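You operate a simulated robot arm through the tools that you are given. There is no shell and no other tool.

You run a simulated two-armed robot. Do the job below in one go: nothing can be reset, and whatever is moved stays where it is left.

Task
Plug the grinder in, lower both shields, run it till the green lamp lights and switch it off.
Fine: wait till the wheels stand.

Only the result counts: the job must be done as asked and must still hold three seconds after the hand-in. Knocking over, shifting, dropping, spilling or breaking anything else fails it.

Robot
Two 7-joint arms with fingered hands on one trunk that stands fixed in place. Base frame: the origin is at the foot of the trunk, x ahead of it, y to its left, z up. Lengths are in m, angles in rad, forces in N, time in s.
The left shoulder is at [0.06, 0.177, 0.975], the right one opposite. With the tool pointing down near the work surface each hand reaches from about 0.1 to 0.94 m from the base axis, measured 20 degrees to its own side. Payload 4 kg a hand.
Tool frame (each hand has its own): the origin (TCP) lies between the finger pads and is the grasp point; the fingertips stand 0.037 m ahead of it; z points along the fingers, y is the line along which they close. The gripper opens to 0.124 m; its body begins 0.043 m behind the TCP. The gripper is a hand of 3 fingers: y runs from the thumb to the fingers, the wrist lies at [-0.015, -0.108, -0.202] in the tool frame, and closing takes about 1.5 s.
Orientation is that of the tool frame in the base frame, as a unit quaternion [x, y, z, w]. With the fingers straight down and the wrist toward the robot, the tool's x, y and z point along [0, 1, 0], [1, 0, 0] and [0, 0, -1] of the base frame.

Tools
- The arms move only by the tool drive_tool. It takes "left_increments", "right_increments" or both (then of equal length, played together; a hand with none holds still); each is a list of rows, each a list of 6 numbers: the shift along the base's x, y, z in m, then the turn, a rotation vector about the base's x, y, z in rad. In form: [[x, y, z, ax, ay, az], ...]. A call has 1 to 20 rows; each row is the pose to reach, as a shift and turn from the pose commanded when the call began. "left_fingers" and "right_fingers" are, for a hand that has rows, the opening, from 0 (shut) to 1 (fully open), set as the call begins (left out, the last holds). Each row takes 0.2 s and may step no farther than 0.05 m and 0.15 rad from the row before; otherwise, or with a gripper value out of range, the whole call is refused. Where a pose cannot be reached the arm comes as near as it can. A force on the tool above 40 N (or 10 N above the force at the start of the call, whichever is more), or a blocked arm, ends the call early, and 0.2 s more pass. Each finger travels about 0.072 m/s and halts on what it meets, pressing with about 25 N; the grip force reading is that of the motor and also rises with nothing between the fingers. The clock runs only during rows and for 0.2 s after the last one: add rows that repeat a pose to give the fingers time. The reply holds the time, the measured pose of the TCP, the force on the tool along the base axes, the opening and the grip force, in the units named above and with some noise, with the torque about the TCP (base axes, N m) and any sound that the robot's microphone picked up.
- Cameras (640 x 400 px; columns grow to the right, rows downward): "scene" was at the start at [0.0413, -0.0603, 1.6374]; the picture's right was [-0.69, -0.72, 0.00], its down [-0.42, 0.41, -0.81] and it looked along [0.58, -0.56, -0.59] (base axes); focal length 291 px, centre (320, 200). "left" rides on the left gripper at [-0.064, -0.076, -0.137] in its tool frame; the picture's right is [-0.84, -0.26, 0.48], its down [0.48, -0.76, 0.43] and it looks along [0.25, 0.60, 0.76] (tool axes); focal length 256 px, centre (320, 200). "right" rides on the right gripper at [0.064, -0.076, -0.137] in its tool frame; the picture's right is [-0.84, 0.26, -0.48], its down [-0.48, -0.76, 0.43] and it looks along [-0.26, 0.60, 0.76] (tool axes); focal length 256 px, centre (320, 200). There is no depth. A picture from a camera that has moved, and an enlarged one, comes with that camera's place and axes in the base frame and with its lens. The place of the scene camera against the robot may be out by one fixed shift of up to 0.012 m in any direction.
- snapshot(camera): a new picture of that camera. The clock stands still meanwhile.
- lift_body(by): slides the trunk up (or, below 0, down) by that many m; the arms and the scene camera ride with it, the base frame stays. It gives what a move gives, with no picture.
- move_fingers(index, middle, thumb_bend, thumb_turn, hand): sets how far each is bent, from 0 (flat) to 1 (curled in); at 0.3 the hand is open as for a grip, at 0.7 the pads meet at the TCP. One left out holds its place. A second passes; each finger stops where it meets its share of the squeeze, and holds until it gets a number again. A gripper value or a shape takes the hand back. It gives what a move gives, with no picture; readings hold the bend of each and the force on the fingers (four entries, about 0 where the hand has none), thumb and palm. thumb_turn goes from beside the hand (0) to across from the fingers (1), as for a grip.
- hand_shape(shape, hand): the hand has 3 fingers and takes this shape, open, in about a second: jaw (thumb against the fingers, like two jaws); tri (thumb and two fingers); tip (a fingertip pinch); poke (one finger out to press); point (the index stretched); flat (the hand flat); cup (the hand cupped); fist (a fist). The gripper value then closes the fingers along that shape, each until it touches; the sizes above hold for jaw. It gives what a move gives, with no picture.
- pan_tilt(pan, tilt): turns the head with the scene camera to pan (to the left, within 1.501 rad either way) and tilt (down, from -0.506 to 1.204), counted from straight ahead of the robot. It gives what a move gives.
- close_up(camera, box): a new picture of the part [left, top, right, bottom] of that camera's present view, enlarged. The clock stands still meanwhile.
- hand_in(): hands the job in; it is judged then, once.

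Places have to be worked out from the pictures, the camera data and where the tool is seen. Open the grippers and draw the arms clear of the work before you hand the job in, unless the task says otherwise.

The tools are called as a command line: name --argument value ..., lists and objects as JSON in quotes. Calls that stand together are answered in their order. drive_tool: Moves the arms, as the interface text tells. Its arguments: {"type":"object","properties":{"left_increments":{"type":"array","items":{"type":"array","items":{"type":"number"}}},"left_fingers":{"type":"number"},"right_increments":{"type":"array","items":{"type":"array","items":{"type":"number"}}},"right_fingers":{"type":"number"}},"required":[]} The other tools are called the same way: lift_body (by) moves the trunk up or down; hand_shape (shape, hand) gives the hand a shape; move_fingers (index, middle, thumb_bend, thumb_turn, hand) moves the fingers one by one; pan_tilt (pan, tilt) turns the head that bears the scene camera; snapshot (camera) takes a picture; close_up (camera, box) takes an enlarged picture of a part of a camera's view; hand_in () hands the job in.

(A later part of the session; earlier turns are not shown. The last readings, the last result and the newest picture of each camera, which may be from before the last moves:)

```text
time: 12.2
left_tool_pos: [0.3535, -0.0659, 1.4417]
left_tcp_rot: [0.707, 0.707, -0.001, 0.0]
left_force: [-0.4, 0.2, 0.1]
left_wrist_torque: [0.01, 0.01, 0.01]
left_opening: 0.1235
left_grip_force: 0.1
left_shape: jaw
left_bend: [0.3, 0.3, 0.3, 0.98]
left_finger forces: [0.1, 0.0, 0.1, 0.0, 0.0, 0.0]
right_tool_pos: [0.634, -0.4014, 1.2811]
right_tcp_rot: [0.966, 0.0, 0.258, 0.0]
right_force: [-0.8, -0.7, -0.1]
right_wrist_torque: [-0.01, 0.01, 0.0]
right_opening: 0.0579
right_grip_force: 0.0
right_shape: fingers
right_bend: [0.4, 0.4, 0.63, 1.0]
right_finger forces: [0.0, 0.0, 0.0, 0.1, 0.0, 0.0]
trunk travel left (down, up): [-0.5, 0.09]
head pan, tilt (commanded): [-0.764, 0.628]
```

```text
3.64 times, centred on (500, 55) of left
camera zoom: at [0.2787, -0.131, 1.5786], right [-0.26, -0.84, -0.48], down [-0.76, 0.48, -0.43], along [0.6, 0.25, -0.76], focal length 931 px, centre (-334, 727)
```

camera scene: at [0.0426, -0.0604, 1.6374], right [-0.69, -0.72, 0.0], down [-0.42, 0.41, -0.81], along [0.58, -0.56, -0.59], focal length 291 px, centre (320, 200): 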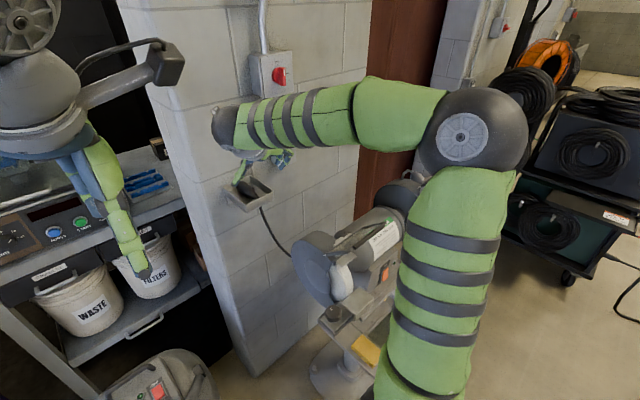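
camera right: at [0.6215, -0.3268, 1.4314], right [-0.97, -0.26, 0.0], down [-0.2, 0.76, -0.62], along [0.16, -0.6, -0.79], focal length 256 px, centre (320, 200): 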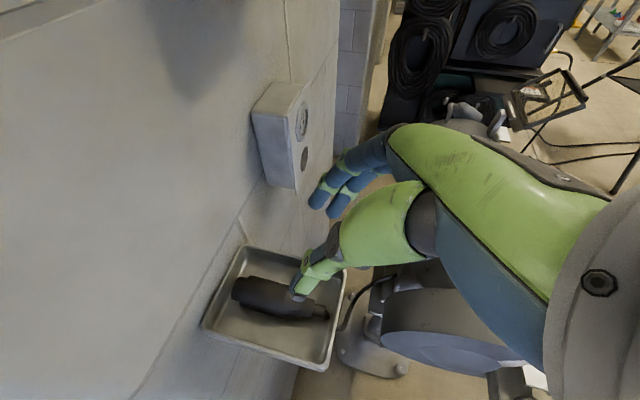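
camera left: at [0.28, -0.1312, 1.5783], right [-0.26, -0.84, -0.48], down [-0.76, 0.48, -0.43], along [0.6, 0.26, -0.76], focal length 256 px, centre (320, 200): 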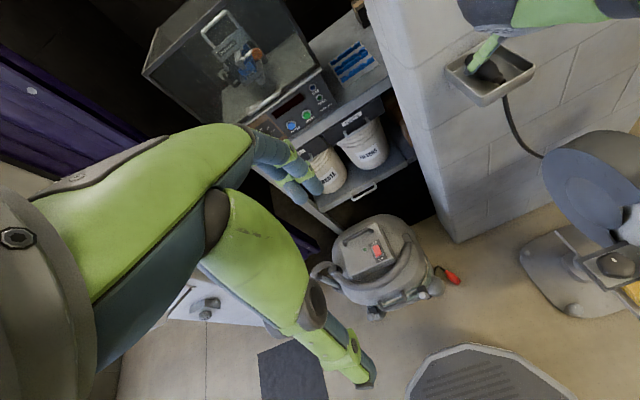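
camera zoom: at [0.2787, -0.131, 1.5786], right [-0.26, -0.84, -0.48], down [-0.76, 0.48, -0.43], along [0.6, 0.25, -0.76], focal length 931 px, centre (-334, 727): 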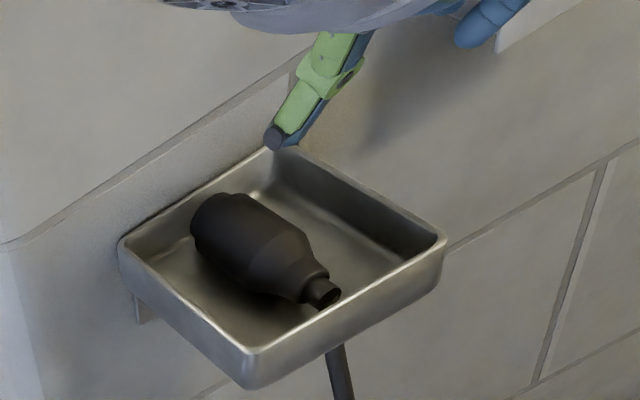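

The thumb stays straight and slim, and fingers at 0.40 bulge less. I'll bend the thumb to 0.68, shift the hand toward +y (TCP y≈-0.371) so the fingers clear the far rim, and hover just above to check.

move_fingers --hand "right" --index 0.4 --middle 0.4 --thumb_bend 0.68 --thumb_turn 1.0

drive_tool --right_increments '[[0.018, 0.01, -0.02, 0, 0, 0], [0.036, 0.02, -0.043, 0, 0, 0], [0.0545, 0.03, -0.066, 0, 0, 0], [0.0545, 0.03, -0.066, 0, 0, 0]]'

close_up --camera "right" --box '[220, 150, 400, 350]'

close_up --camera "left" --box '[440, 30, 540, 110]'

close_up --camera "scene" --box '[210, 140, 300, 220]'

```text
time: 13.2
left_tool_pos: [0.3527, -0.0667, 1.4417]
left_tcp_rot: [0.707, 0.707, 0.0, 0.0]
left_force: [0.6, -0.1, 0.3]
left_wrist_torque: [0.0, 0.0, 0.01]
left_opening: 0.1237
left_grip_force: 0.1
left_shape: jaw
left_bend: [0.3, 0.3, 0.3, 0.98]
left_finger forces: [0.1, 0.0, 0.0, 0.0, 0.0, 0.1]
right_tool_pos: [0.6339, -0.4005, 1.2814]
right_tcp_rot: [0.966, 0.0, 0.259, 0.001]
right_force: [-0.2, -0.6, -0.4]
right_wrist_torque: [0.0, -0.05, -0.03]
right_opening: 0.0506
right_grip_force: 0.0
right_shape: fingers
right_bend: [0.4, 0.4, 0.68, 1.0]
right_finger forces: [0.0, 0.0, 0.1, 0.1, 0.0, 0.0]
trunk travel left (down, up): [-0.5, 0.09]
head pan, tilt (commanded): [-0.764, 0.628]
```

```text
time: 14.2
left_tool_pos: [0.3545, -0.0682, 1.4424]
left_tcp_rot: [0.707, 0.707, 0.001, -0.001]
left_force: [0.0, -0.3, -1.1]
left_wrist_torque: [-0.01, 0.04, 0.02]
left_opening: 0.1236
left_grip_force: 0.0
left_shape: jaw
left_bend: [0.3, 0.3, 0.3, 0.98]
left_finger forces: [0.0, 0.1, 0.1, 0.0, 0.1, 0.0]
right_tool_pos: [0.6893, -0.3726, 1.2158]
right_tcp_rot: [0.966, -0.001, 0.259, 0.0]
right_force: [0.9, 0.3, 0.0]
right_wrist_torque: [0.0, -0.01, -0.02]
right_opening: 0.0503
right_grip_force: 0.0
right_shape: fingers
right_bend: [0.4, 0.4, 0.68, 1.0]
right_finger forces: [0.0, 0.0, 0.0, 0.0, 0.0, 0.0]
trunk travel left (down, up): [-0.5, 0.09]
head pan, tilt (commanded): [-0.764, 0.628]
```

```text
2.00 times, centred on (310, 250) of right
camera zoom: at [0.6753, -0.2979, 1.3642], right [-0.97, -0.26, 0.0], down [-0.2, 0.76, -0.62], along [0.16, -0.6, -0.79], focal length 512 px, centre (340, 100)
```

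zoom: 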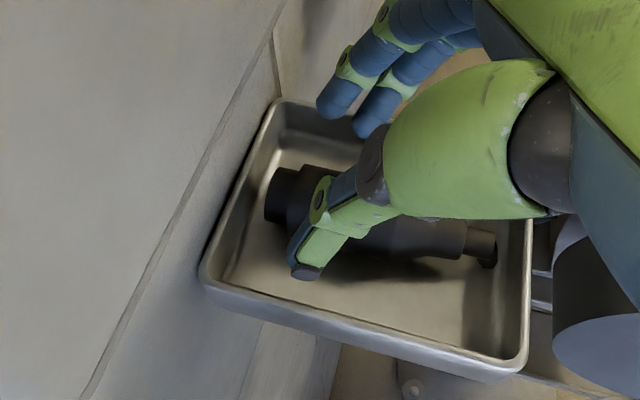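

```text
5.00 times, centred on (490, 70) of left
camera zoom: at [0.278, -0.1311, 1.5787], right [-0.26, -0.84, -0.48], down [-0.76, 0.48, -0.43], along [0.6, 0.25, -0.76], focal length 1280 px, centre (-530, 850)
```

zoom: 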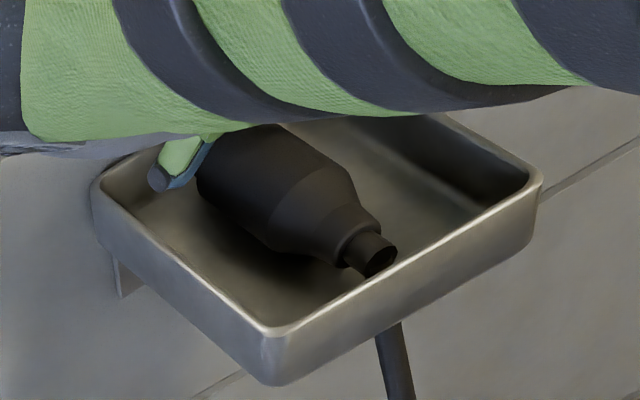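

```text
5.00 times, centred on (255, 180) of scene
camera zoom: at [0.0407, -0.0604, 1.6374], right [-0.69, -0.72, 0.0], down [-0.42, 0.41, -0.81], along [0.58, -0.56, -0.59], focal length 1456 px, centre (645, 300)
```

zoom: 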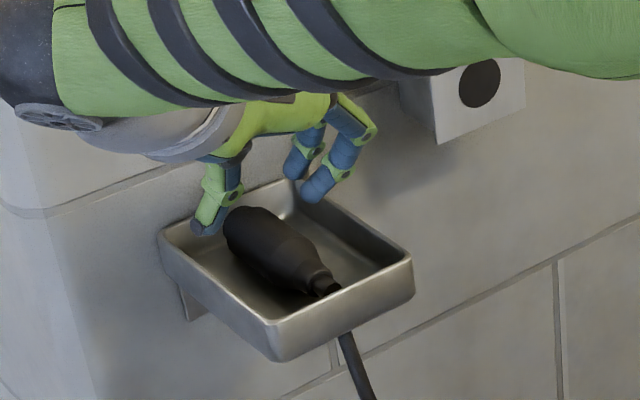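

Tips now look straight. The thumb tip is at y≈-0.358 (near the near rim) and the finger inner faces are at ≈-0.411. I'll bend the thumb slightly more, shift 2 mm, and descend in small steps while watching force.

move_fingers --hand "right" --thumb_bend 0.69

drive_tool --right_increments '[[0, -0.002, -0.005, 0, 0, 0], [0, -0.002, -0.01, 0, 0, 0], [0, -0.002, -0.015, 0, 0, 0], [0, -0.002, -0.02, 0, 0, 0], [0, -0.002, -0.025, 0, 0, 0], [0, -0.002, -0.03, 0, 0, 0]]'

close_up --camera "right" --box '[220, 150, 400, 350]'

close_up --camera "scene" --box '[210, 140, 300, 220]'

```text
time: 15.2
left_tool_pos: [0.3531, -0.0675, 1.4434]
left_tcp_rot: [0.707, 0.707, 0.0, 0.0]
left_force: [-0.1, 0.3, 0.7]
left_wrist_torque: [0.0, 0.01, 0.0]
left_opening: 0.1237
left_grip_force: 0.0
left_shape: jaw
left_bend: [0.3, 0.3, 0.3, 0.98]
left_finger forces: [0.0, 0.0, 0.0, 0.1, 0.0, 0.1]
right_tool_pos: [0.6885, -0.3726, 1.2147]
right_tcp_rot: [0.966, 0.0, 0.259, -0.001]
right_force: [-0.3, 0.5, 0.1]
right_wrist_torque: [0.02, 0.01, -0.01]
right_opening: 0.0484
right_grip_force: 0.1
right_shape: fingers
right_bend: [0.4, 0.4, 0.69, 1.0]
right_finger forces: [0.1, 0.0, 0.1, 0.0, 0.1, 0.1]
trunk travel left (down, up): [-0.5, 0.09]
head pan, tilt (commanded): [-0.764, 0.628]
```

```text
time: 16.6
left_tool_pos: [0.3525, -0.066, 1.4436]
left_tcp_rot: [0.707, 0.707, 0.0, 0.001]
left_force: [-0.4, -0.3, -0.2]
left_wrist_torque: [0.0, 0.0, -0.03]
left_opening: 0.1236
left_grip_force: 0.0
left_shape: jaw
left_bend: [0.3, 0.3, 0.3, 0.98]
left_finger forces: [0.0, 0.0, 0.0, 0.1, 0.0, 0.0]
right_tool_pos: [0.69, -0.3719, 1.1878]
right_tcp_rot: [0.966, 0.001, 0.26, 0.0]
right_force: [-1.5, 5.9, 11.5]
right_wrist_torque: [-0.66, 0.0, -0.09]
right_opening: 0.0487
right_grip_force: 5.7
right_shape: fingers
right_bend: [0.4, 0.41, 0.69, 1.0]
right_finger forces: [0.1, 11.7, 0.0, 0.0, 0.0, 0.1]
trunk travel left (down, up): [-0.5, 0.09]
head pan, tilt (commanded): [-0.764, 0.628]
```

```text
2.00 times, centred on (310, 250) of right
camera zoom: at [0.677, -0.2973, 1.3382], right [-0.97, -0.26, 0.0], down [-0.2, 0.76, -0.62], along [0.16, -0.6, -0.79], focal length 512 px, centre (340, 100)
```

zoom: 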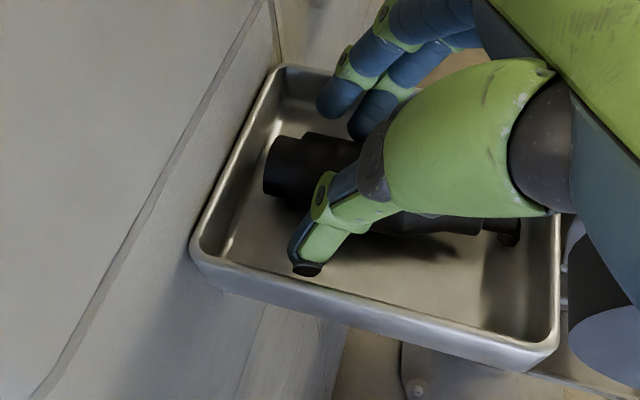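

```text
5.00 times, centred on (255, 180) of scene
camera zoom: at [0.0403, -0.0588, 1.6377], right [-0.69, -0.72, 0.0], down [-0.42, 0.41, -0.81], along [0.58, -0.56, -0.59], focal length 1456 px, centre (645, 300)
```

zoom: 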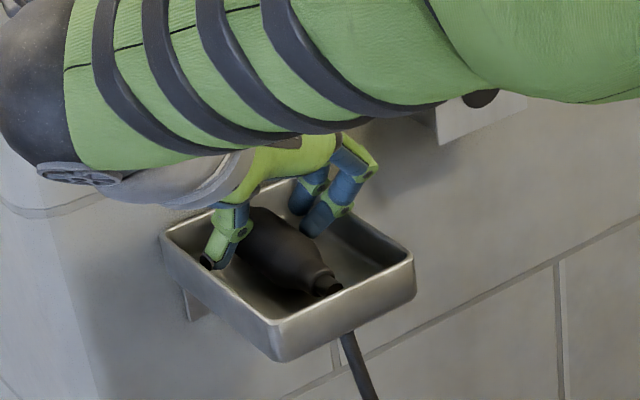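

The middle knuckle touched the far rim's inner edge again (contact at y≈-0.4335), so the tray's inner width is only about 0.08. I'll rise 2 cm, use even straighter fingers (0.34) with the thumb at 0.74, and re-check.

drive_tool --right_increments '[[0, 0.0, 0.01, 0, 0, 0], [0, 0.003, 0.02, 0, 0, 0]]'

move_fingers --hand "right" --index 0.34 --middle 0.34 --thumb_bend 0.74 --thumb_turn 1.0

close_up --camera "right" --box '[220, 150, 400, 350]'

close_up --camera "scene" --box '[210, 140, 300, 220]'

close_up --camera "left" --box '[440, 30, 540, 110]'

```text
time: 17.2
left_tool_pos: [0.3551, -0.0684, 1.4422]
left_tcp_rot: [0.707, 0.707, 0.0, 0.001]
left_force: [1.1, -0.6, 0.2]
left_wrist_torque: [0.04, 0.02, -0.02]
left_opening: 0.1237
left_grip_force: 0.1
left_shape: jaw
left_bend: [0.3, 0.3, 0.3, 0.98]
left_finger forces: [0.0, 0.1, 0.1, 0.1, 0.0, 0.0]
right_tool_pos: [0.6903, -0.3717, 1.2069]
right_tcp_rot: [0.966, -0.001, 0.258, 0.0]
right_force: [-0.8, -0.4, 0.8]
right_wrist_torque: [-0.01, 0.01, -0.02]
right_opening: 0.0485
right_grip_force: 0.0
right_shape: fingers
right_bend: [0.4, 0.4, 0.69, 1.0]
right_finger forces: [0.0, 0.0, 0.0, 0.1, 0.1, 0.1]
trunk travel left (down, up): [-0.5, 0.09]
head pan, tilt (commanded): [-0.764, 0.628]
```

```text
time: 18.2
left_tool_pos: [0.3533, -0.0679, 1.4426]
left_tcp_rot: [0.707, 0.707, -0.001, 0.0]
left_force: [0.3, 0.1, 0.6]
left_wrist_torque: [-0.01, -0.01, -0.04]
left_opening: 0.1238
left_grip_force: 0.0
left_shape: jaw
left_bend: [0.3, 0.3, 0.3, 0.98]
left_finger forces: [0.1, 0.0, 0.0, 0.0, 0.0, 0.1]
right_tool_pos: [0.6903, -0.3702, 1.2069]
right_tcp_rot: [0.966, 0.0, 0.259, 0.001]
right_force: [-0.2, -0.2, -0.3]
right_wrist_torque: [0.0, 0.0, -0.01]
right_opening: 0.0459
right_grip_force: 0.0
right_shape: fingers
right_bend: [0.34, 0.34, 0.74, 1.0]
right_finger forces: [0.1, 0.0, 0.0, 0.0, 0.0, 0.0]
trunk travel left (down, up): [-0.5, 0.09]
head pan, tilt (commanded): [-0.764, 0.628]
```

```text
2.00 times, centred on (310, 250) of right
camera zoom: at [0.6776, -0.2961, 1.3561], right [-0.97, -0.26, 0.0], down [-0.2, 0.76, -0.62], along [0.16, -0.6, -0.79], focal length 512 px, centre (340, 100)
```

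zoom: 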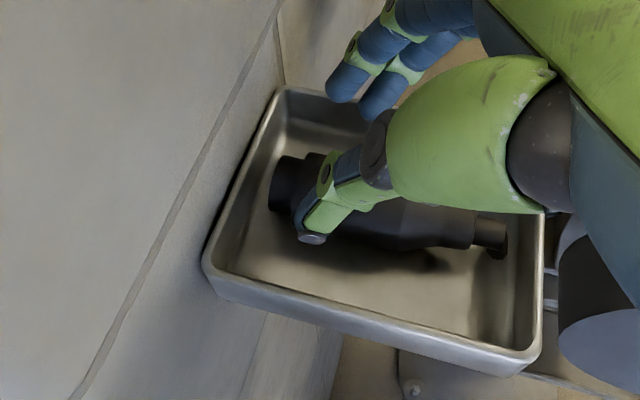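

```text
5.00 times, centred on (255, 180) of scene
camera zoom: at [0.0414, -0.0603, 1.6374], right [-0.69, -0.72, 0.0], down [-0.42, 0.41, -0.81], along [0.58, -0.56, -0.59], focal length 1456 px, centre (645, 300)
```

zoom: 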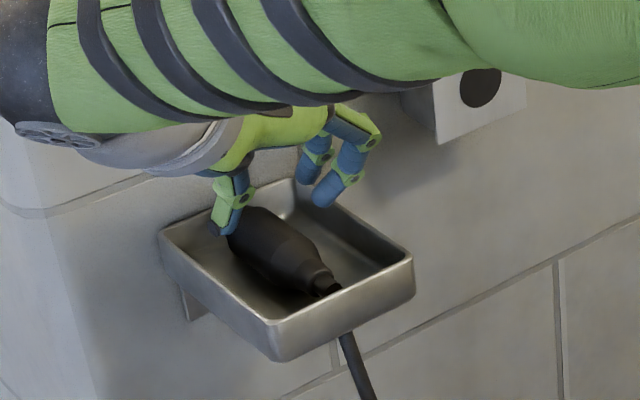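

```text
5.00 times, centred on (490, 70) of left
camera zoom: at [0.2787, -0.131, 1.5786], right [-0.26, -0.84, -0.48], down [-0.76, 0.48, -0.43], along [0.6, 0.25, -0.76], focal length 1280 px, centre (-530, 850)
```

zoom: 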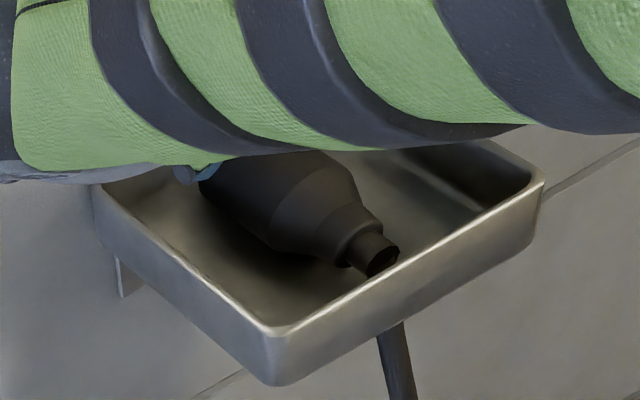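

Very curled thumbs lose depth. Fingers at 0.40 with the thumb at 0.69 reach deep enough when the hand is steeper, so I'll set that and reduce the tilt to 20° at hover.

move_fingers --hand "right" --index 0.39 --middle 0.39 --thumb_bend 0.69 --thumb_turn 1.0

drive_tool --right_increments '[[0, 0.0, 0.01, 0, 0.09, 0], [0, 0.0, 0.01, 0, 0.1745, 0], [0, 0.001, 0.0, 0, 0.1745, 0], [0, 0.001, -0.01, 0, 0.1745, 0]]'

close_up --camera "right" --box '[220, 150, 400, 350]'

close_up --camera "scene" --box '[210, 140, 300, 220]'

```text
time: 19.2
left_tool_pos: [0.3544, -0.0673, 1.4427]
left_tcp_rot: [0.707, 0.707, 0.0, 0.0]
left_force: [-0.6, -0.4, 0.5]
left_wrist_torque: [-0.01, -0.01, -0.01]
left_opening: 0.1235
left_grip_force: 0.0
left_shape: jaw
left_bend: [0.3, 0.3, 0.3, 0.98]
left_finger forces: [0.1, 0.1, 0.0, 0.1, 0.1, 0.0]
right_tool_pos: [0.6912, -0.3706, 1.2068]
right_tcp_rot: [0.966, 0.001, 0.259, 0.0]
right_force: [0.2, 0.8, 0.1]
right_wrist_torque: [-0.03, 0.03, 0.0]
right_opening: 0.0498
right_grip_force: 0.1
right_shape: fingers
right_bend: [0.39, 0.39, 0.69, 1.0]
right_finger forces: [0.1, 0.0, 0.0, 0.0, 0.1, 0.0]
trunk travel left (down, up): [-0.5, 0.09]
head pan, tilt (commanded): [-0.764, 0.628]
```

```text
time: 20.2
left_tool_pos: [0.3538, -0.068, 1.4421]
left_tcp_rot: [0.707, 0.707, 0.0, 0.0]
left_force: [0.0, 0.3, 0.0]
left_wrist_torque: [-0.02, 0.04, -0.02]
left_opening: 0.1239
left_grip_force: 0.0
left_shape: jaw
left_bend: [0.3, 0.3, 0.3, 0.98]
left_finger forces: [0.1, 0.1, 0.0, 0.0, 0.1, 0.0]
right_tool_pos: [0.6909, -0.3704, 1.1959]
right_tcp_rot: [0.985, 0.001, 0.174, 0.0]
right_force: [0.7, -0.6, -0.6]
right_wrist_torque: [0.02, -0.03, 0.03]
right_opening: 0.0497
right_grip_force: 0.0
right_shape: fingers
right_bend: [0.39, 0.39, 0.69, 1.0]
right_finger forces: [0.0, 0.0, 0.0, 0.0, 0.1, 0.0]
trunk travel left (down, up): [-0.5, 0.09]
head pan, tilt (commanded): [-0.764, 0.628]
```

```text
2.00 times, centred on (310, 250) of right
camera zoom: at [0.7045, -0.2957, 1.3451], right [-0.95, -0.26, 0.17], down [-0.31, 0.76, -0.57], along [0.02, -0.6, -0.8], focal length 512 px, centre (340, 100)
```

zoom: 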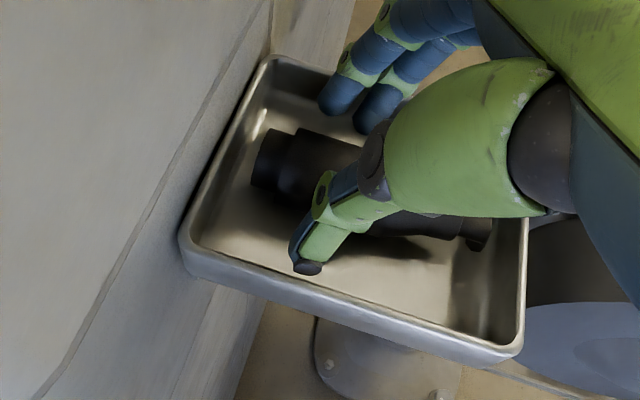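

```text
5.00 times, centred on (255, 180) of scene
camera zoom: at [0.0416, -0.0603, 1.6374], right [-0.69, -0.72, 0.0], down [-0.42, 0.41, -0.81], along [0.58, -0.56, -0.59], focal length 1456 px, centre (645, 300)
```

zoom: 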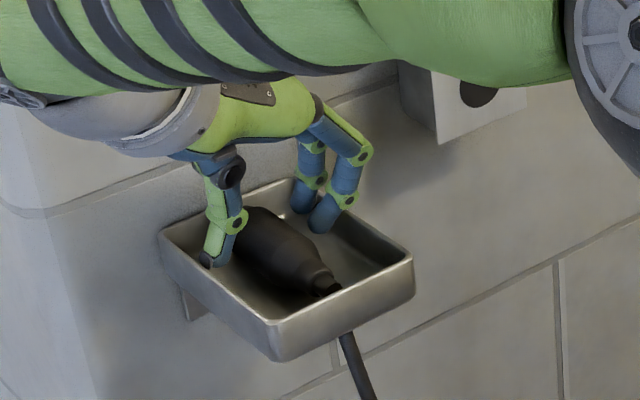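

The fingers are over the tray with no contact. I'll descend another 8 mm in small steps.

drive_tool --right_increments '[[0, 0.001, -0.003, 0, 0, 0], [0, 0.001, -0.006, 0, 0, 0], [0, 0.001, -0.009, 0, 0, 0], [0, 0.001, -0.012, 0, 0, 0]]'

close_up --camera "right" --box '[220, 150, 400, 350]'

close_up --camera "scene" --box '[210, 140, 300, 220]'

```text
time: 21.2
left_tool_pos: [0.3514, -0.0651, 1.4435]
left_tcp_rot: [0.708, 0.707, 0.001, 0.001]
left_force: [0.0, 0.0, -0.4]
left_wrist_torque: [0.0, 0.01, -0.02]
left_opening: 0.1234
left_grip_force: 0.0
left_shape: jaw
left_bend: [0.3, 0.3, 0.3, 0.98]
left_finger forces: [0.1, 0.0, 0.0, 0.0, 0.0, 0.0]
right_tool_pos: [0.6901, -0.3674, 1.1864]
right_tcp_rot: [0.984, 0.001, 0.176, 0.0]
right_force: [-4.6, 5.4, 19.4]
right_wrist_torque: [-1.34, 0.14, -0.32]
right_opening: 0.0496
right_grip_force: 10.2
right_shape: fingers
right_bend: [0.39, 0.38, 0.69, 1.0]
right_finger forces: [0.1, 20.2, 0.0, 0.1, 0.6, 0.0]
trunk travel left (down, up): [-0.5, 0.09]
head pan, tilt (commanded): [-0.764, 0.628]
```

```text
2.00 times, centred on (310, 250) of right
camera zoom: at [0.7032, -0.2925, 1.3366], right [-0.95, -0.26, 0.16], down [-0.3, 0.76, -0.58], along [0.02, -0.6, -0.8], focal length 512 px, centre (340, 100)
```

zoom: 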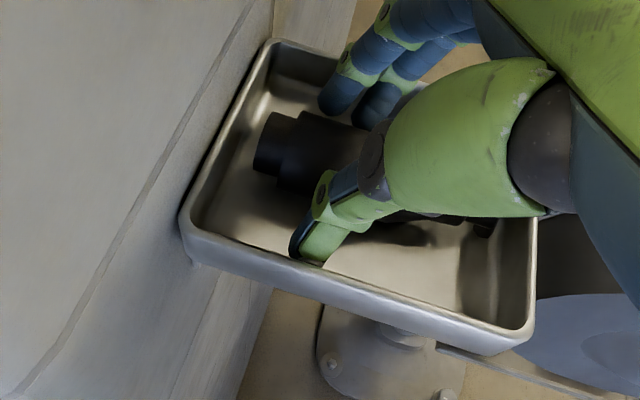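

```text
5.00 times, centred on (255, 180) of scene
camera zoom: at [0.0393, -0.0586, 1.6379], right [-0.69, -0.72, 0.0], down [-0.42, 0.41, -0.81], along [0.58, -0.56, -0.59], focal length 1456 px, centre (645, 300)
```

zoom: 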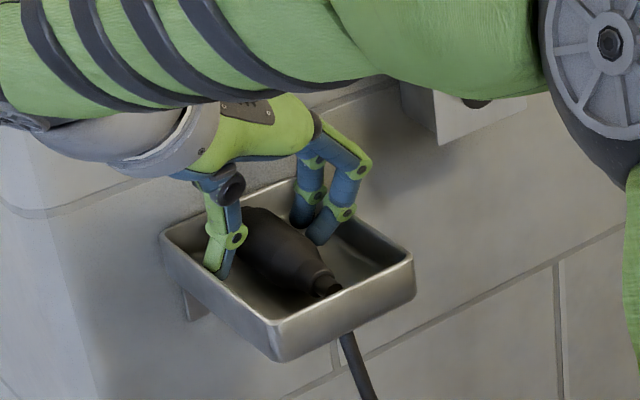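

The middle knuckle rests on the far rim at 19 N, and the tips are now around the plug near its equator height. I'll relieve 2 mm, then close the fingers and thumb onto the plug body.

drive_tool --right_increments '[[0, 0.001, 0.003, 0, 0, 0], [0, 0.002, 0.003, 0, 0, 0]]'

move_fingers --hand "right" --index 0.48 --middle 0.48 --thumb_bend 0.78 --thumb_turn 1.0

close_up --camera "right" --box '[220, 150, 400, 350]'

close_up --camera "scene" --box '[210, 140, 300, 220]'

```text
time: 21.8
left_tool_pos: [0.353, -0.0673, 1.4423]
left_tcp_rot: [0.707, 0.707, 0.0, 0.001]
left_force: [0.3, 0.1, 0.4]
left_wrist_torque: [0.02, 0.04, 0.03]
left_opening: 0.1236
left_grip_force: 0.1
left_shape: jaw
left_bend: [0.3, 0.3, 0.3, 0.98]
left_finger forces: [0.1, 0.1, 0.0, 0.0, 0.0, 0.0]
right_tool_pos: [0.6901, -0.3676, 1.1876]
right_tcp_rot: [0.985, -0.001, 0.173, 0.001]
right_force: [-0.4, -0.3, 6.9]
right_wrist_torque: [-0.52, 0.02, 0.0]
right_opening: 0.0485
right_grip_force: 4.0
right_shape: fingers
right_bend: [0.39, 0.38, 0.71, 1.0]
right_finger forces: [0.0, 6.7, 0.0, 0.0, 1.4, 0.0]
trunk travel left (down, up): [-0.5, 0.09]
head pan, tilt (commanded): [-0.764, 0.628]
```

```text
time: 22.8
left_tool_pos: [0.3534, -0.0665, 1.4434]
left_tcp_rot: [0.707, 0.707, 0.0, 0.001]
left_force: [0.5, 0.2, -0.5]
left_wrist_torque: [-0.02, 0.04, 0.01]
left_opening: 0.1235
left_grip_force: 0.1
left_shape: jaw
left_bend: [0.3, 0.3, 0.3, 0.98]
left_finger forces: [0.0, 0.1, 0.0, 0.0, 0.1, 0.1]
right_tool_pos: [0.691, -0.3654, 1.1883]
right_tcp_rot: [0.985, 0.0, 0.174, -0.001]
right_force: [-0.6, -1.3, 0.0]
right_wrist_torque: [0.01, -0.04, -0.02]
right_opening: 0.0281
right_grip_force: 6.8
right_shape: fingers
right_bend: [0.45, 0.45, 0.75, 1.0]
right_finger forces: [3.6, 3.8, 0.0, 0.1, 6.1, 0.0]
trunk travel left (down, up): [-0.5, 0.09]
head pan, tilt (commanded): [-0.764, 0.628]
```

```text
2.00 times, centred on (310, 250) of right
camera zoom: at [0.7047, -0.291, 1.3372], right [-0.95, -0.26, 0.17], down [-0.31, 0.76, -0.57], along [0.02, -0.6, -0.8], focal length 512 px, centre (340, 100)
```

zoom: 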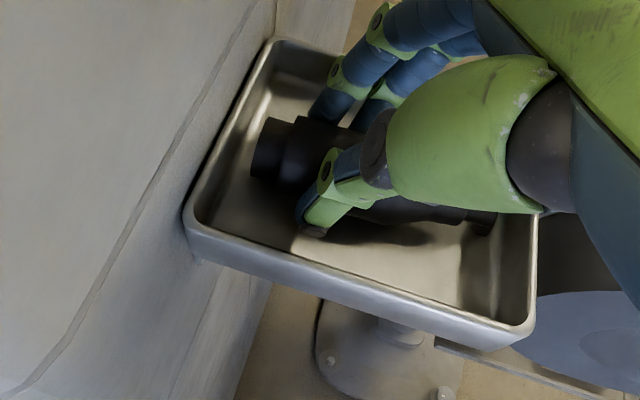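

```text
5.00 times, centred on (255, 180) of scene
camera zoom: at [0.0413, -0.0604, 1.6374], right [-0.69, -0.72, 0.0], down [-0.42, 0.41, -0.81], along [0.58, -0.56, -0.59], focal length 1456 px, centre (645, 300)
```

zoom: 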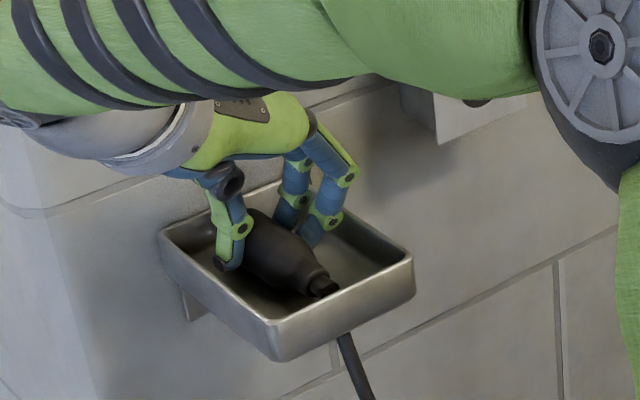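

All three digits touch the plug (3.6/3.8/6.1 N), and the knuckles are now inside the rim. I'll loosen slightly and go about 7 mm deeper for a grip at the equator, then close.

move_fingers --hand "right" --index 0.425 --middle 0.425 --thumb_bend 0.725

drive_tool --right_increments '[[0, 0, -0.002, 0, 0, 0], [0, 0, -0.004, 0, 0, 0], [0, 0, -0.006, 0, 0, 0], [0, 0, -0.008, 0, 0, 0]]'

close_up --camera "right" --box '[220, 150, 400, 350]'

close_up --camera "scene" --box '[210, 140, 300, 220]'

```text
time: 23.8
left_tool_pos: [0.3531, -0.0671, 1.4428]
left_tcp_rot: [0.707, 0.707, 0.001, 0.0]
left_force: [0.3, 0.0, -0.6]
left_wrist_torque: [-0.03, 0.0, -0.03]
left_opening: 0.1237
left_grip_force: 0.0
left_shape: jaw
left_bend: [0.3, 0.3, 0.3, 0.98]
left_finger forces: [0.0, 0.0, 0.1, 0.1, 0.0, 0.1]
right_tool_pos: [0.69, -0.3661, 1.1876]
right_tcp_rot: [0.985, 0.0, 0.174, 0.0]
right_force: [0.2, -0.3, -0.3]
right_wrist_torque: [0.02, -0.03, 0.02]
right_opening: 0.0385
right_grip_force: 0.1
right_shape: fingers
right_bend: [0.42, 0.42, 0.72, 1.0]
right_finger forces: [0.0, 0.0, 0.0, 0.1, 0.1, 0.0]
trunk travel left (down, up): [-0.5, 0.09]
head pan, tilt (commanded): [-0.764, 0.628]
```

```text
time: 24.8
left_tool_pos: [0.3522, -0.0673, 1.4419]
left_tcp_rot: [0.707, 0.707, 0.0, -0.001]
left_force: [0.2, -0.1, 0.3]
left_wrist_torque: [-0.02, 0.02, -0.03]
left_opening: 0.1238
left_grip_force: 0.0
left_shape: jaw
left_bend: [0.3, 0.3, 0.3, 0.98]
left_finger forces: [0.0, 0.0, 0.0, 0.0, 0.0, 0.0]
right_tool_pos: [0.6896, -0.3667, 1.1825]
right_tcp_rot: [0.985, 0.001, 0.175, 0.001]
right_force: [-2.1, 1.5, 14.3]
right_wrist_torque: [-0.81, 0.0, -0.15]
right_opening: 0.0382
right_grip_force: 8.9
right_shape: fingers
right_bend: [0.42, 0.41, 0.72, 1.0]
right_finger forces: [0.0, 17.3, 0.1, 0.1, 0.1, 0.0]
trunk travel left (down, up): [-0.5, 0.09]
head pan, tilt (commanded): [-0.764, 0.628]
```

```text
2.00 times, centred on (310, 250) of right
camera zoom: at [0.7035, -0.2917, 1.3317], right [-0.95, -0.26, 0.16], down [-0.3, 0.76, -0.58], along [0.02, -0.6, -0.8], focal length 512 px, centre (340, 100)
```

zoom: 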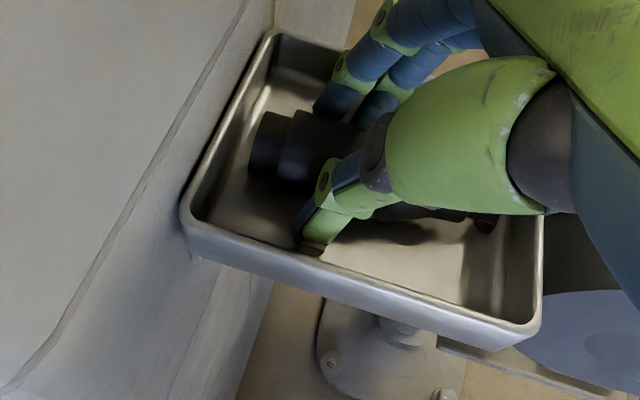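

```text
5.00 times, centred on (255, 180) of scene
camera zoom: at [0.04, -0.0592, 1.6377], right [-0.69, -0.72, 0.0], down [-0.42, 0.41, -0.81], along [0.58, -0.56, -0.59], focal length 1456 px, centre (645, 300)
```

zoom: 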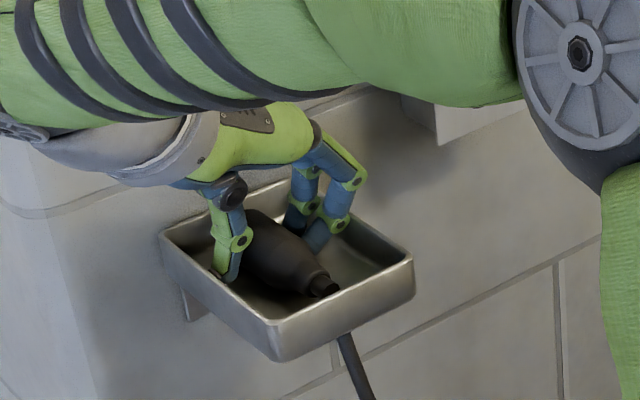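

I'm 5 mm deeper (z≈1.1825), with the middle finger resting lightly on the tray. I'll relieve 1.5 mm and close all digits firmly on the plug.

drive_tool --right_increments '[[0, 0.0005, 0.002, 0, 0, 0], [0, 0.0005, 0.002, 0, 0, 0]]'

move_fingers --hand "right" --index 0.6 --middle 0.6 --thumb_bend 0.9 --thumb_turn 1.0

close_up --camera "right" --box '[220, 150, 400, 350]'

close_up --camera "scene" --box '[210, 140, 300, 220]'

```text
time: 25.4
left_tool_pos: [0.3526, -0.0667, 1.4429]
left_tcp_rot: [0.707, 0.707, 0.0, -0.001]
left_force: [-0.6, -0.3, 0.7]
left_wrist_torque: [0.0, -0.04, 0.0]
left_opening: 0.1237
left_grip_force: 0.1
left_shape: jaw
left_bend: [0.3, 0.3, 0.3, 0.98]
left_finger forces: [0.1, 0.0, 0.0, 0.0, 0.0, 0.1]
right_tool_pos: [0.6894, -0.3655, 1.1816]
right_tcp_rot: [0.985, 0.0, 0.174, 0.0]
right_force: [0.0, 0.2, 12.6]
right_wrist_torque: [-0.7, -0.04, -0.05]
right_opening: 0.0387
right_grip_force: 7.5
right_shape: fingers
right_bend: [0.42, 0.41, 0.72, 1.0]
right_finger forces: [0.0, 14.9, 0.0, 0.1, 0.0, 0.0]
trunk travel left (down, up): [-0.5, 0.09]
head pan, tilt (commanded): [-0.764, 0.628]
```

```text
time: 26.4
left_tool_pos: [0.3511, -0.0658, 1.4423]
left_tcp_rot: [0.707, 0.707, 0.001, 0.001]
left_force: [-0.1, -0.5, -0.5]
left_wrist_torque: [-0.03, 0.01, 0.0]
left_opening: 0.1235
left_grip_force: 0.0
left_shape: jaw
left_bend: [0.3, 0.3, 0.3, 0.98]
left_finger forces: [0.0, 0.0, 0.0, 0.0, 0.0, 0.0]
right_tool_pos: [0.6897, -0.3662, 1.1838]
right_tcp_rot: [0.985, -0.001, 0.174, 0.001]
right_force: [-4.8, -1.6, 20.9]
right_wrist_torque: [-1.14, 0.14, -0.24]
right_opening: 0.0261
right_grip_force: 34.7
right_shape: fingers
right_bend: [0.44, 0.43, 0.77, 1.0]
right_finger forces: [14.3, 31.5, 0.1, 0.1, 23.2, 0.1]
trunk travel left (down, up): [-0.5, 0.09]
head pan, tilt (commanded): [-0.764, 0.628]
```

```text
2.00 times, centred on (310, 250) of right
camera zoom: at [0.7024, -0.2912, 1.3324], right [-0.95, -0.26, 0.17], down [-0.3, 0.76, -0.57], along [0.02, -0.6, -0.8], focal length 512 px, centre (340, 100)
```

zoom: 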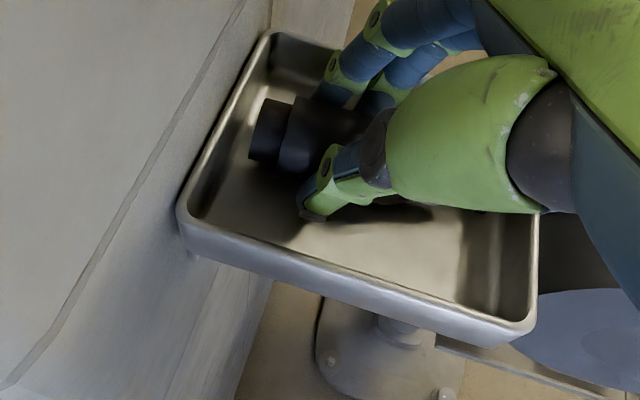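

```text
5.00 times, centred on (255, 180) of scene
camera zoom: at [0.0389, -0.0594, 1.6376], right [-0.69, -0.72, 0.0], down [-0.42, 0.41, -0.81], along [0.58, -0.56, -0.59], focal length 1456 px, centre (645, 300)
```

zoom: 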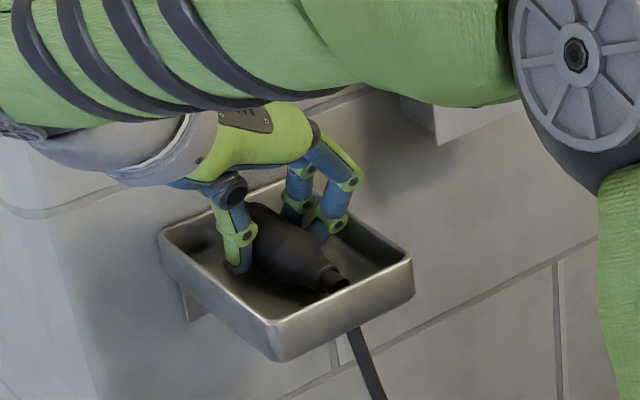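

All digits are gripping: index 14, middle 31 including tray contact, thumb 23 N. I'll lift gently and check whether the plug comes along.

drive_tool --right_increments '[[0, 0, 0.005, 0, 0, 0], [0, 0, 0.01, 0, 0, 0], [0, 0, 0.015, 0, 0, 0], [0, 0, 0.02, 0, 0, 0], [0, 0, 0.025, 0, 0, 0]]'

close_up --camera "right" --box '[220, 150, 400, 350]'

close_up --camera "scene" --box '[210, 140, 300, 220]'

```text
time: 27.6
left_tool_pos: [0.3537, -0.0678, 1.4421]
left_tcp_rot: [0.707, 0.707, 0.001, -0.001]
left_force: [0.5, 0.3, 1.0]
left_wrist_torque: [-0.04, -0.01, 0.01]
left_opening: 0.1238
left_grip_force: 0.0
left_shape: jaw
left_bend: [0.3, 0.3, 0.3, 0.98]
left_finger forces: [0.1, 0.0, 0.0, 0.0, 0.0, 0.0]
right_tool_pos: [0.689, -0.3655, 1.2071]
right_tcp_rot: [0.985, 0.0, 0.174, -0.001]
right_force: [0.4, -0.8, -2.0]
right_wrist_torque: [0.05, 0.01, 0.0]
right_opening: 0.0261
right_grip_force: 22.9
right_shape: fingers
right_bend: [0.44, 0.45, 0.78, 1.0]
right_finger forces: [14.9, 8.1, 0.0, 0.1, 22.8, 0.1]
trunk travel left (down, up): [-0.5, 0.09]
head pan, tilt (commanded): [-0.764, 0.628]
```

```text
2.00 times, centred on (310, 250) of right
camera zoom: at [0.7034, -0.2913, 1.3557], right [-0.95, -0.26, 0.17], down [-0.3, 0.76, -0.57], along [0.02, -0.6, -0.8], focal length 512 px, centre (340, 100)
```

zoom: 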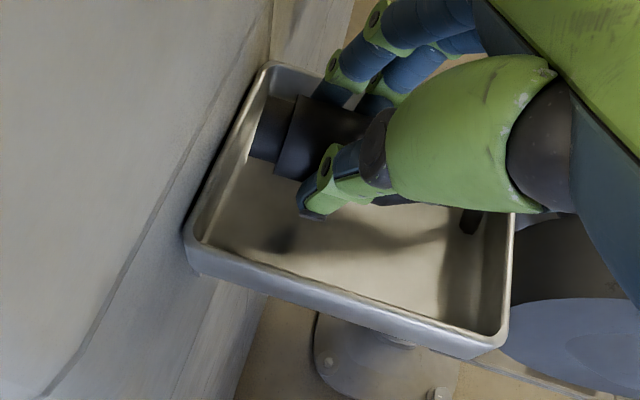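

```text
5.00 times, centred on (255, 180) of scene
camera zoom: at [0.0415, -0.0603, 1.6374], right [-0.69, -0.72, 0.0], down [-0.42, 0.41, -0.81], along [0.58, -0.56, -0.59], focal length 1456 px, centre (645, 300)
```

zoom: 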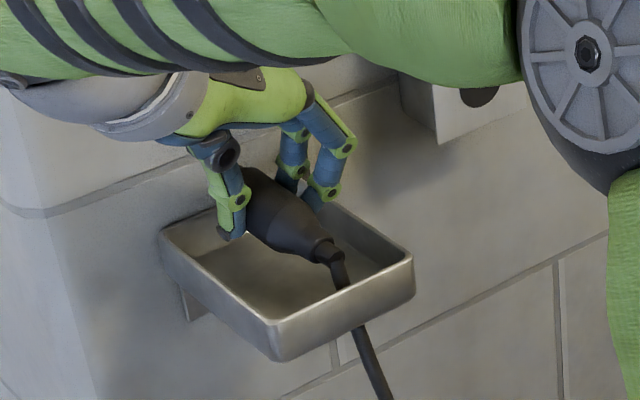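

The plug comes up cleanly with the hand. I'll raise it well above the tray, then back off from the wall to inspect the plug face and pins.

drive_tool --right_increments '[[0, 0, 0.02, 0, 0, 0], [0, 0, 0.04, 0, 0, 0], [0, 0, 0.06, 0, 0, 0], [0, 0, 0.08, 0, 0, 0], [-0.03, 0, 0.08, 0, 0, 0], [-0.06, 0, 0.08, 0, 0, 0], [-0.09, 0, 0.08, 0, 0, 0], [-0.12, 0, 0.08, 0, 0, 0]]'

snapshot --camera "right"

snapshot --camera "left"

snapshot --camera "scene"

```text
time: 29.4
left_tool_pos: [0.3537, -0.0675, 1.4425]
left_tcp_rot: [0.707, 0.707, -0.001, 0.0]
left_force: [1.0, -0.5, 0.1]
left_wrist_torque: [-0.02, 0.01, 0.0]
left_opening: 0.1235
left_grip_force: 0.0
left_shape: jaw
left_bend: [0.3, 0.3, 0.3, 0.98]
left_finger forces: [0.1, 0.1, 0.0, 0.0, 0.0, 0.0]
right_tool_pos: [0.5702, -0.3664, 1.287]
right_tcp_rot: [0.985, 0.0, 0.175, -0.001]
right_force: [0.0, -0.4, -0.9]
right_wrist_torque: [0.04, 0.0, 0.04]
right_opening: 0.0261
right_grip_force: 22.8
right_shape: fingers
right_bend: [0.44, 0.45, 0.78, 1.0]
right_finger forces: [14.8, 8.1, 0.0, 0.0, 22.8, 0.1]
trunk travel left (down, up): [-0.5, 0.09]
head pan, tilt (commanded): [-0.764, 0.628]
```

```text
taken
camera right: at [0.5839, -0.2918, 1.4367], right [-0.95, -0.26, 0.17], down [-0.3, 0.76, -0.57], along [0.02, -0.6, -0.8], focal length 256 px, centre (320, 200)
```

right: 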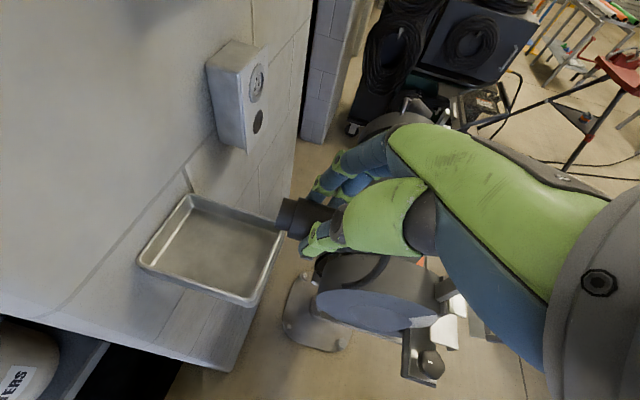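

```text
taken
camera left: at [0.278, -0.1313, 1.5787], right [-0.26, -0.84, -0.48], down [-0.76, 0.48, -0.43], along [0.6, 0.26, -0.76], focal length 256 px, centre (320, 200)
```

left: 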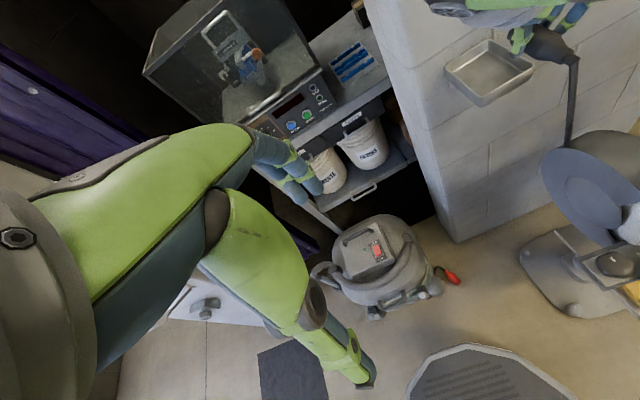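

```text
taken
camera scene: at [0.0407, -0.0606, 1.6374], right [-0.69, -0.72, 0.0], down [-0.42, 0.41, -0.81], along [0.58, -0.56, -0.59], focal length 291 px, centre (320, 200)
```

scene: 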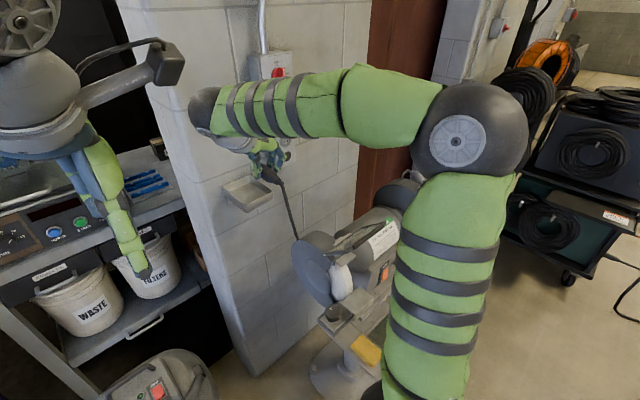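

The plug is clear and held (≈23 N). I'll zoom on the plug in hand and on the socket face.

close_up --camera "right" --box '[250, 160, 370, 270]'

close_up --camera "right" --box '[195, 30, 295, 160]'

close_up --camera "scene" --box '[230, 120, 320, 210]'

close_up --camera "left" --box '[500, 0, 600, 80]'

```text
3.64 times, centred on (310, 215) of right
camera zoom: at [0.5839, -0.2918, 1.4367], right [-0.95, -0.26, 0.17], down [-0.3, 0.76, -0.57], along [0.02, -0.6, -0.8], focal length 931 px, centre (356, 146)
```

zoom: 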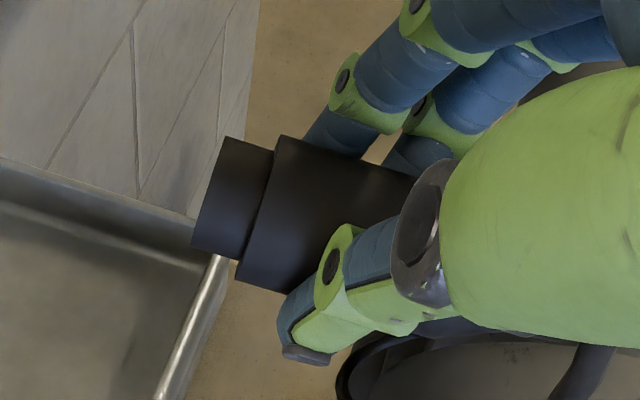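

```text
3.08 times, centred on (245, 95) of right
camera zoom: at [0.5839, -0.2918, 1.4367], right [-0.95, -0.26, 0.17], down [-0.3, 0.76, -0.57], along [0.02, -0.6, -0.8], focal length 788 px, centre (551, 523)
```

zoom: 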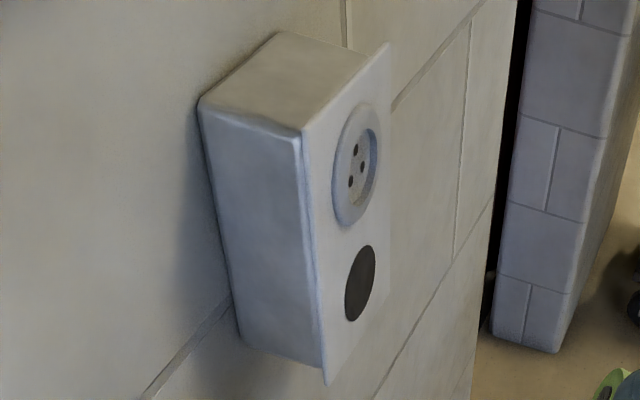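

```text
4.44 times, centred on (275, 165) of scene
camera zoom: at [0.0407, -0.0606, 1.6374], right [-0.69, -0.72, 0.0], down [-0.42, 0.41, -0.81], along [0.58, -0.56, -0.59], focal length 1294 px, centre (520, 356)
```

zoom: 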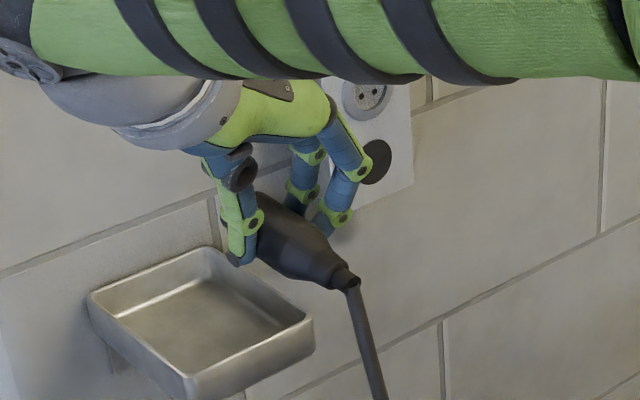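

```text
5.00 times, centred on (550, 40) of left
camera zoom: at [0.278, -0.1313, 1.5787], right [-0.26, -0.84, -0.48], down [-0.76, 0.48, -0.43], along [0.6, 0.26, -0.76], focal length 1280 px, centre (-830, 1000)
```

zoom: 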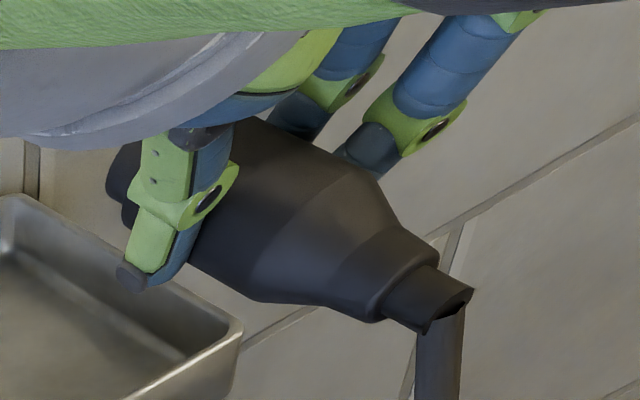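

No protruding pins are visible, so the nose is a plain shroud that fits the socket recess. Triangulating three views puts the socket centre at ≈[0.704, -0.564, 1.256]. The plug axis lies at TCP +[0, -0.028, -0.021] with the nose tip at +0.043 in x. I'll move in front of the socket, staying about 5 cm short.

drive_tool --right_increments '[[0, -0.034, 0, 0, 0, 0], [0, -0.068, 0, 0, 0, 0], [0, -0.102, -0.003, 0, 0, 0], [0, -0.136, -0.006, 0, 0, 0], [0.01, -0.17, -0.01, 0, 0, 0], [0.03, -0.17, -0.01, 0, 0, 0]]'

snapshot --camera "right"

snapshot --camera "scene"

snapshot --camera "left"

```text
time: 30.8
left_tool_pos: [0.3544, -0.0678, 1.4418]
left_tcp_rot: [0.708, 0.706, 0.0, -0.001]
left_force: [0.2, 0.1, 0.4]
left_wrist_torque: [0.02, -0.02, 0.01]
left_opening: 0.1236
left_grip_force: 0.0
left_shape: jaw
left_bend: [0.3, 0.3, 0.3, 0.98]
left_finger forces: [0.0, 0.0, 0.0, 0.0, 0.0, 0.0]
right_tool_pos: [0.603, -0.5339, 1.2764]
right_tcp_rot: [0.985, 0.0, 0.174, 0.0]
right_force: [0.5, 0.3, -1.2]
right_wrist_torque: [0.04, 0.01, -0.04]
right_opening: 0.0261
right_grip_force: 22.2
right_shape: fingers
right_bend: [0.44, 0.45, 0.78, 1.0]
right_finger forces: [15.0, 8.3, 0.0, 0.0, 22.9, 0.1]
trunk travel left (down, up): [-0.5, 0.09]
head pan, tilt (commanded): [-0.764, 0.628]
```

```text
taken
camera right: at [0.6171, -0.4589, 1.4258], right [-0.95, -0.26, 0.17], down [-0.31, 0.76, -0.57], along [0.02, -0.6, -0.8], focal length 256 px, centre (320, 200)
```

right: 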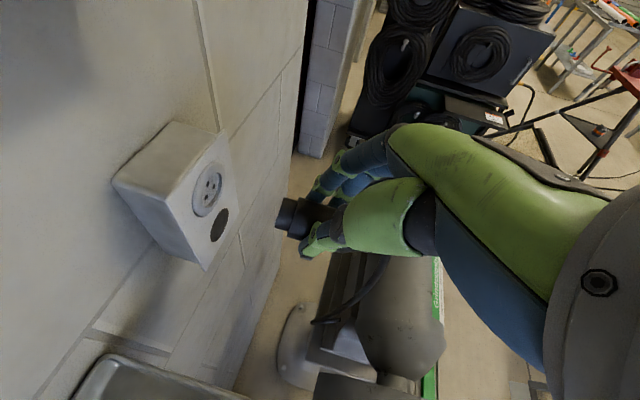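

```text
taken
camera scene: at [0.0421, -0.0599, 1.6374], right [-0.69, -0.72, 0.0], down [-0.42, 0.41, -0.81], along [0.58, -0.56, -0.59], focal length 291 px, centre (320, 200)
```

scene: 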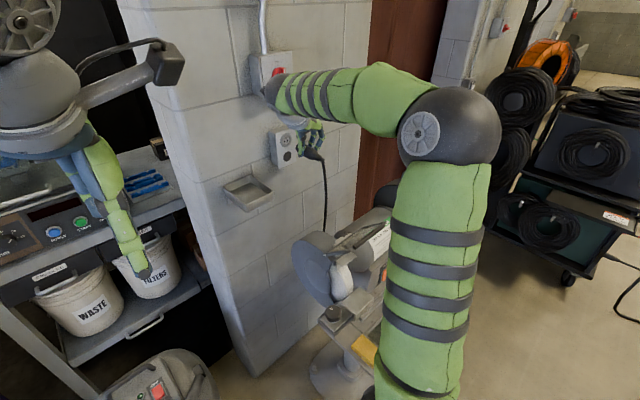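

```text
taken
camera left: at [0.2795, -0.1307, 1.5785], right [-0.26, -0.84, -0.48], down [-0.76, 0.48, -0.43], along [0.6, 0.25, -0.76], focal length 256 px, centre (320, 200)
```

left: 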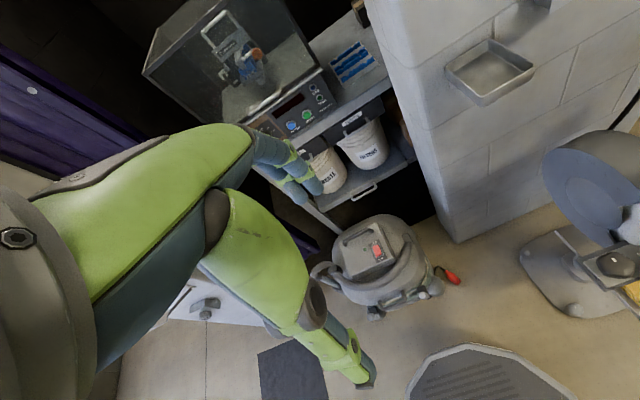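

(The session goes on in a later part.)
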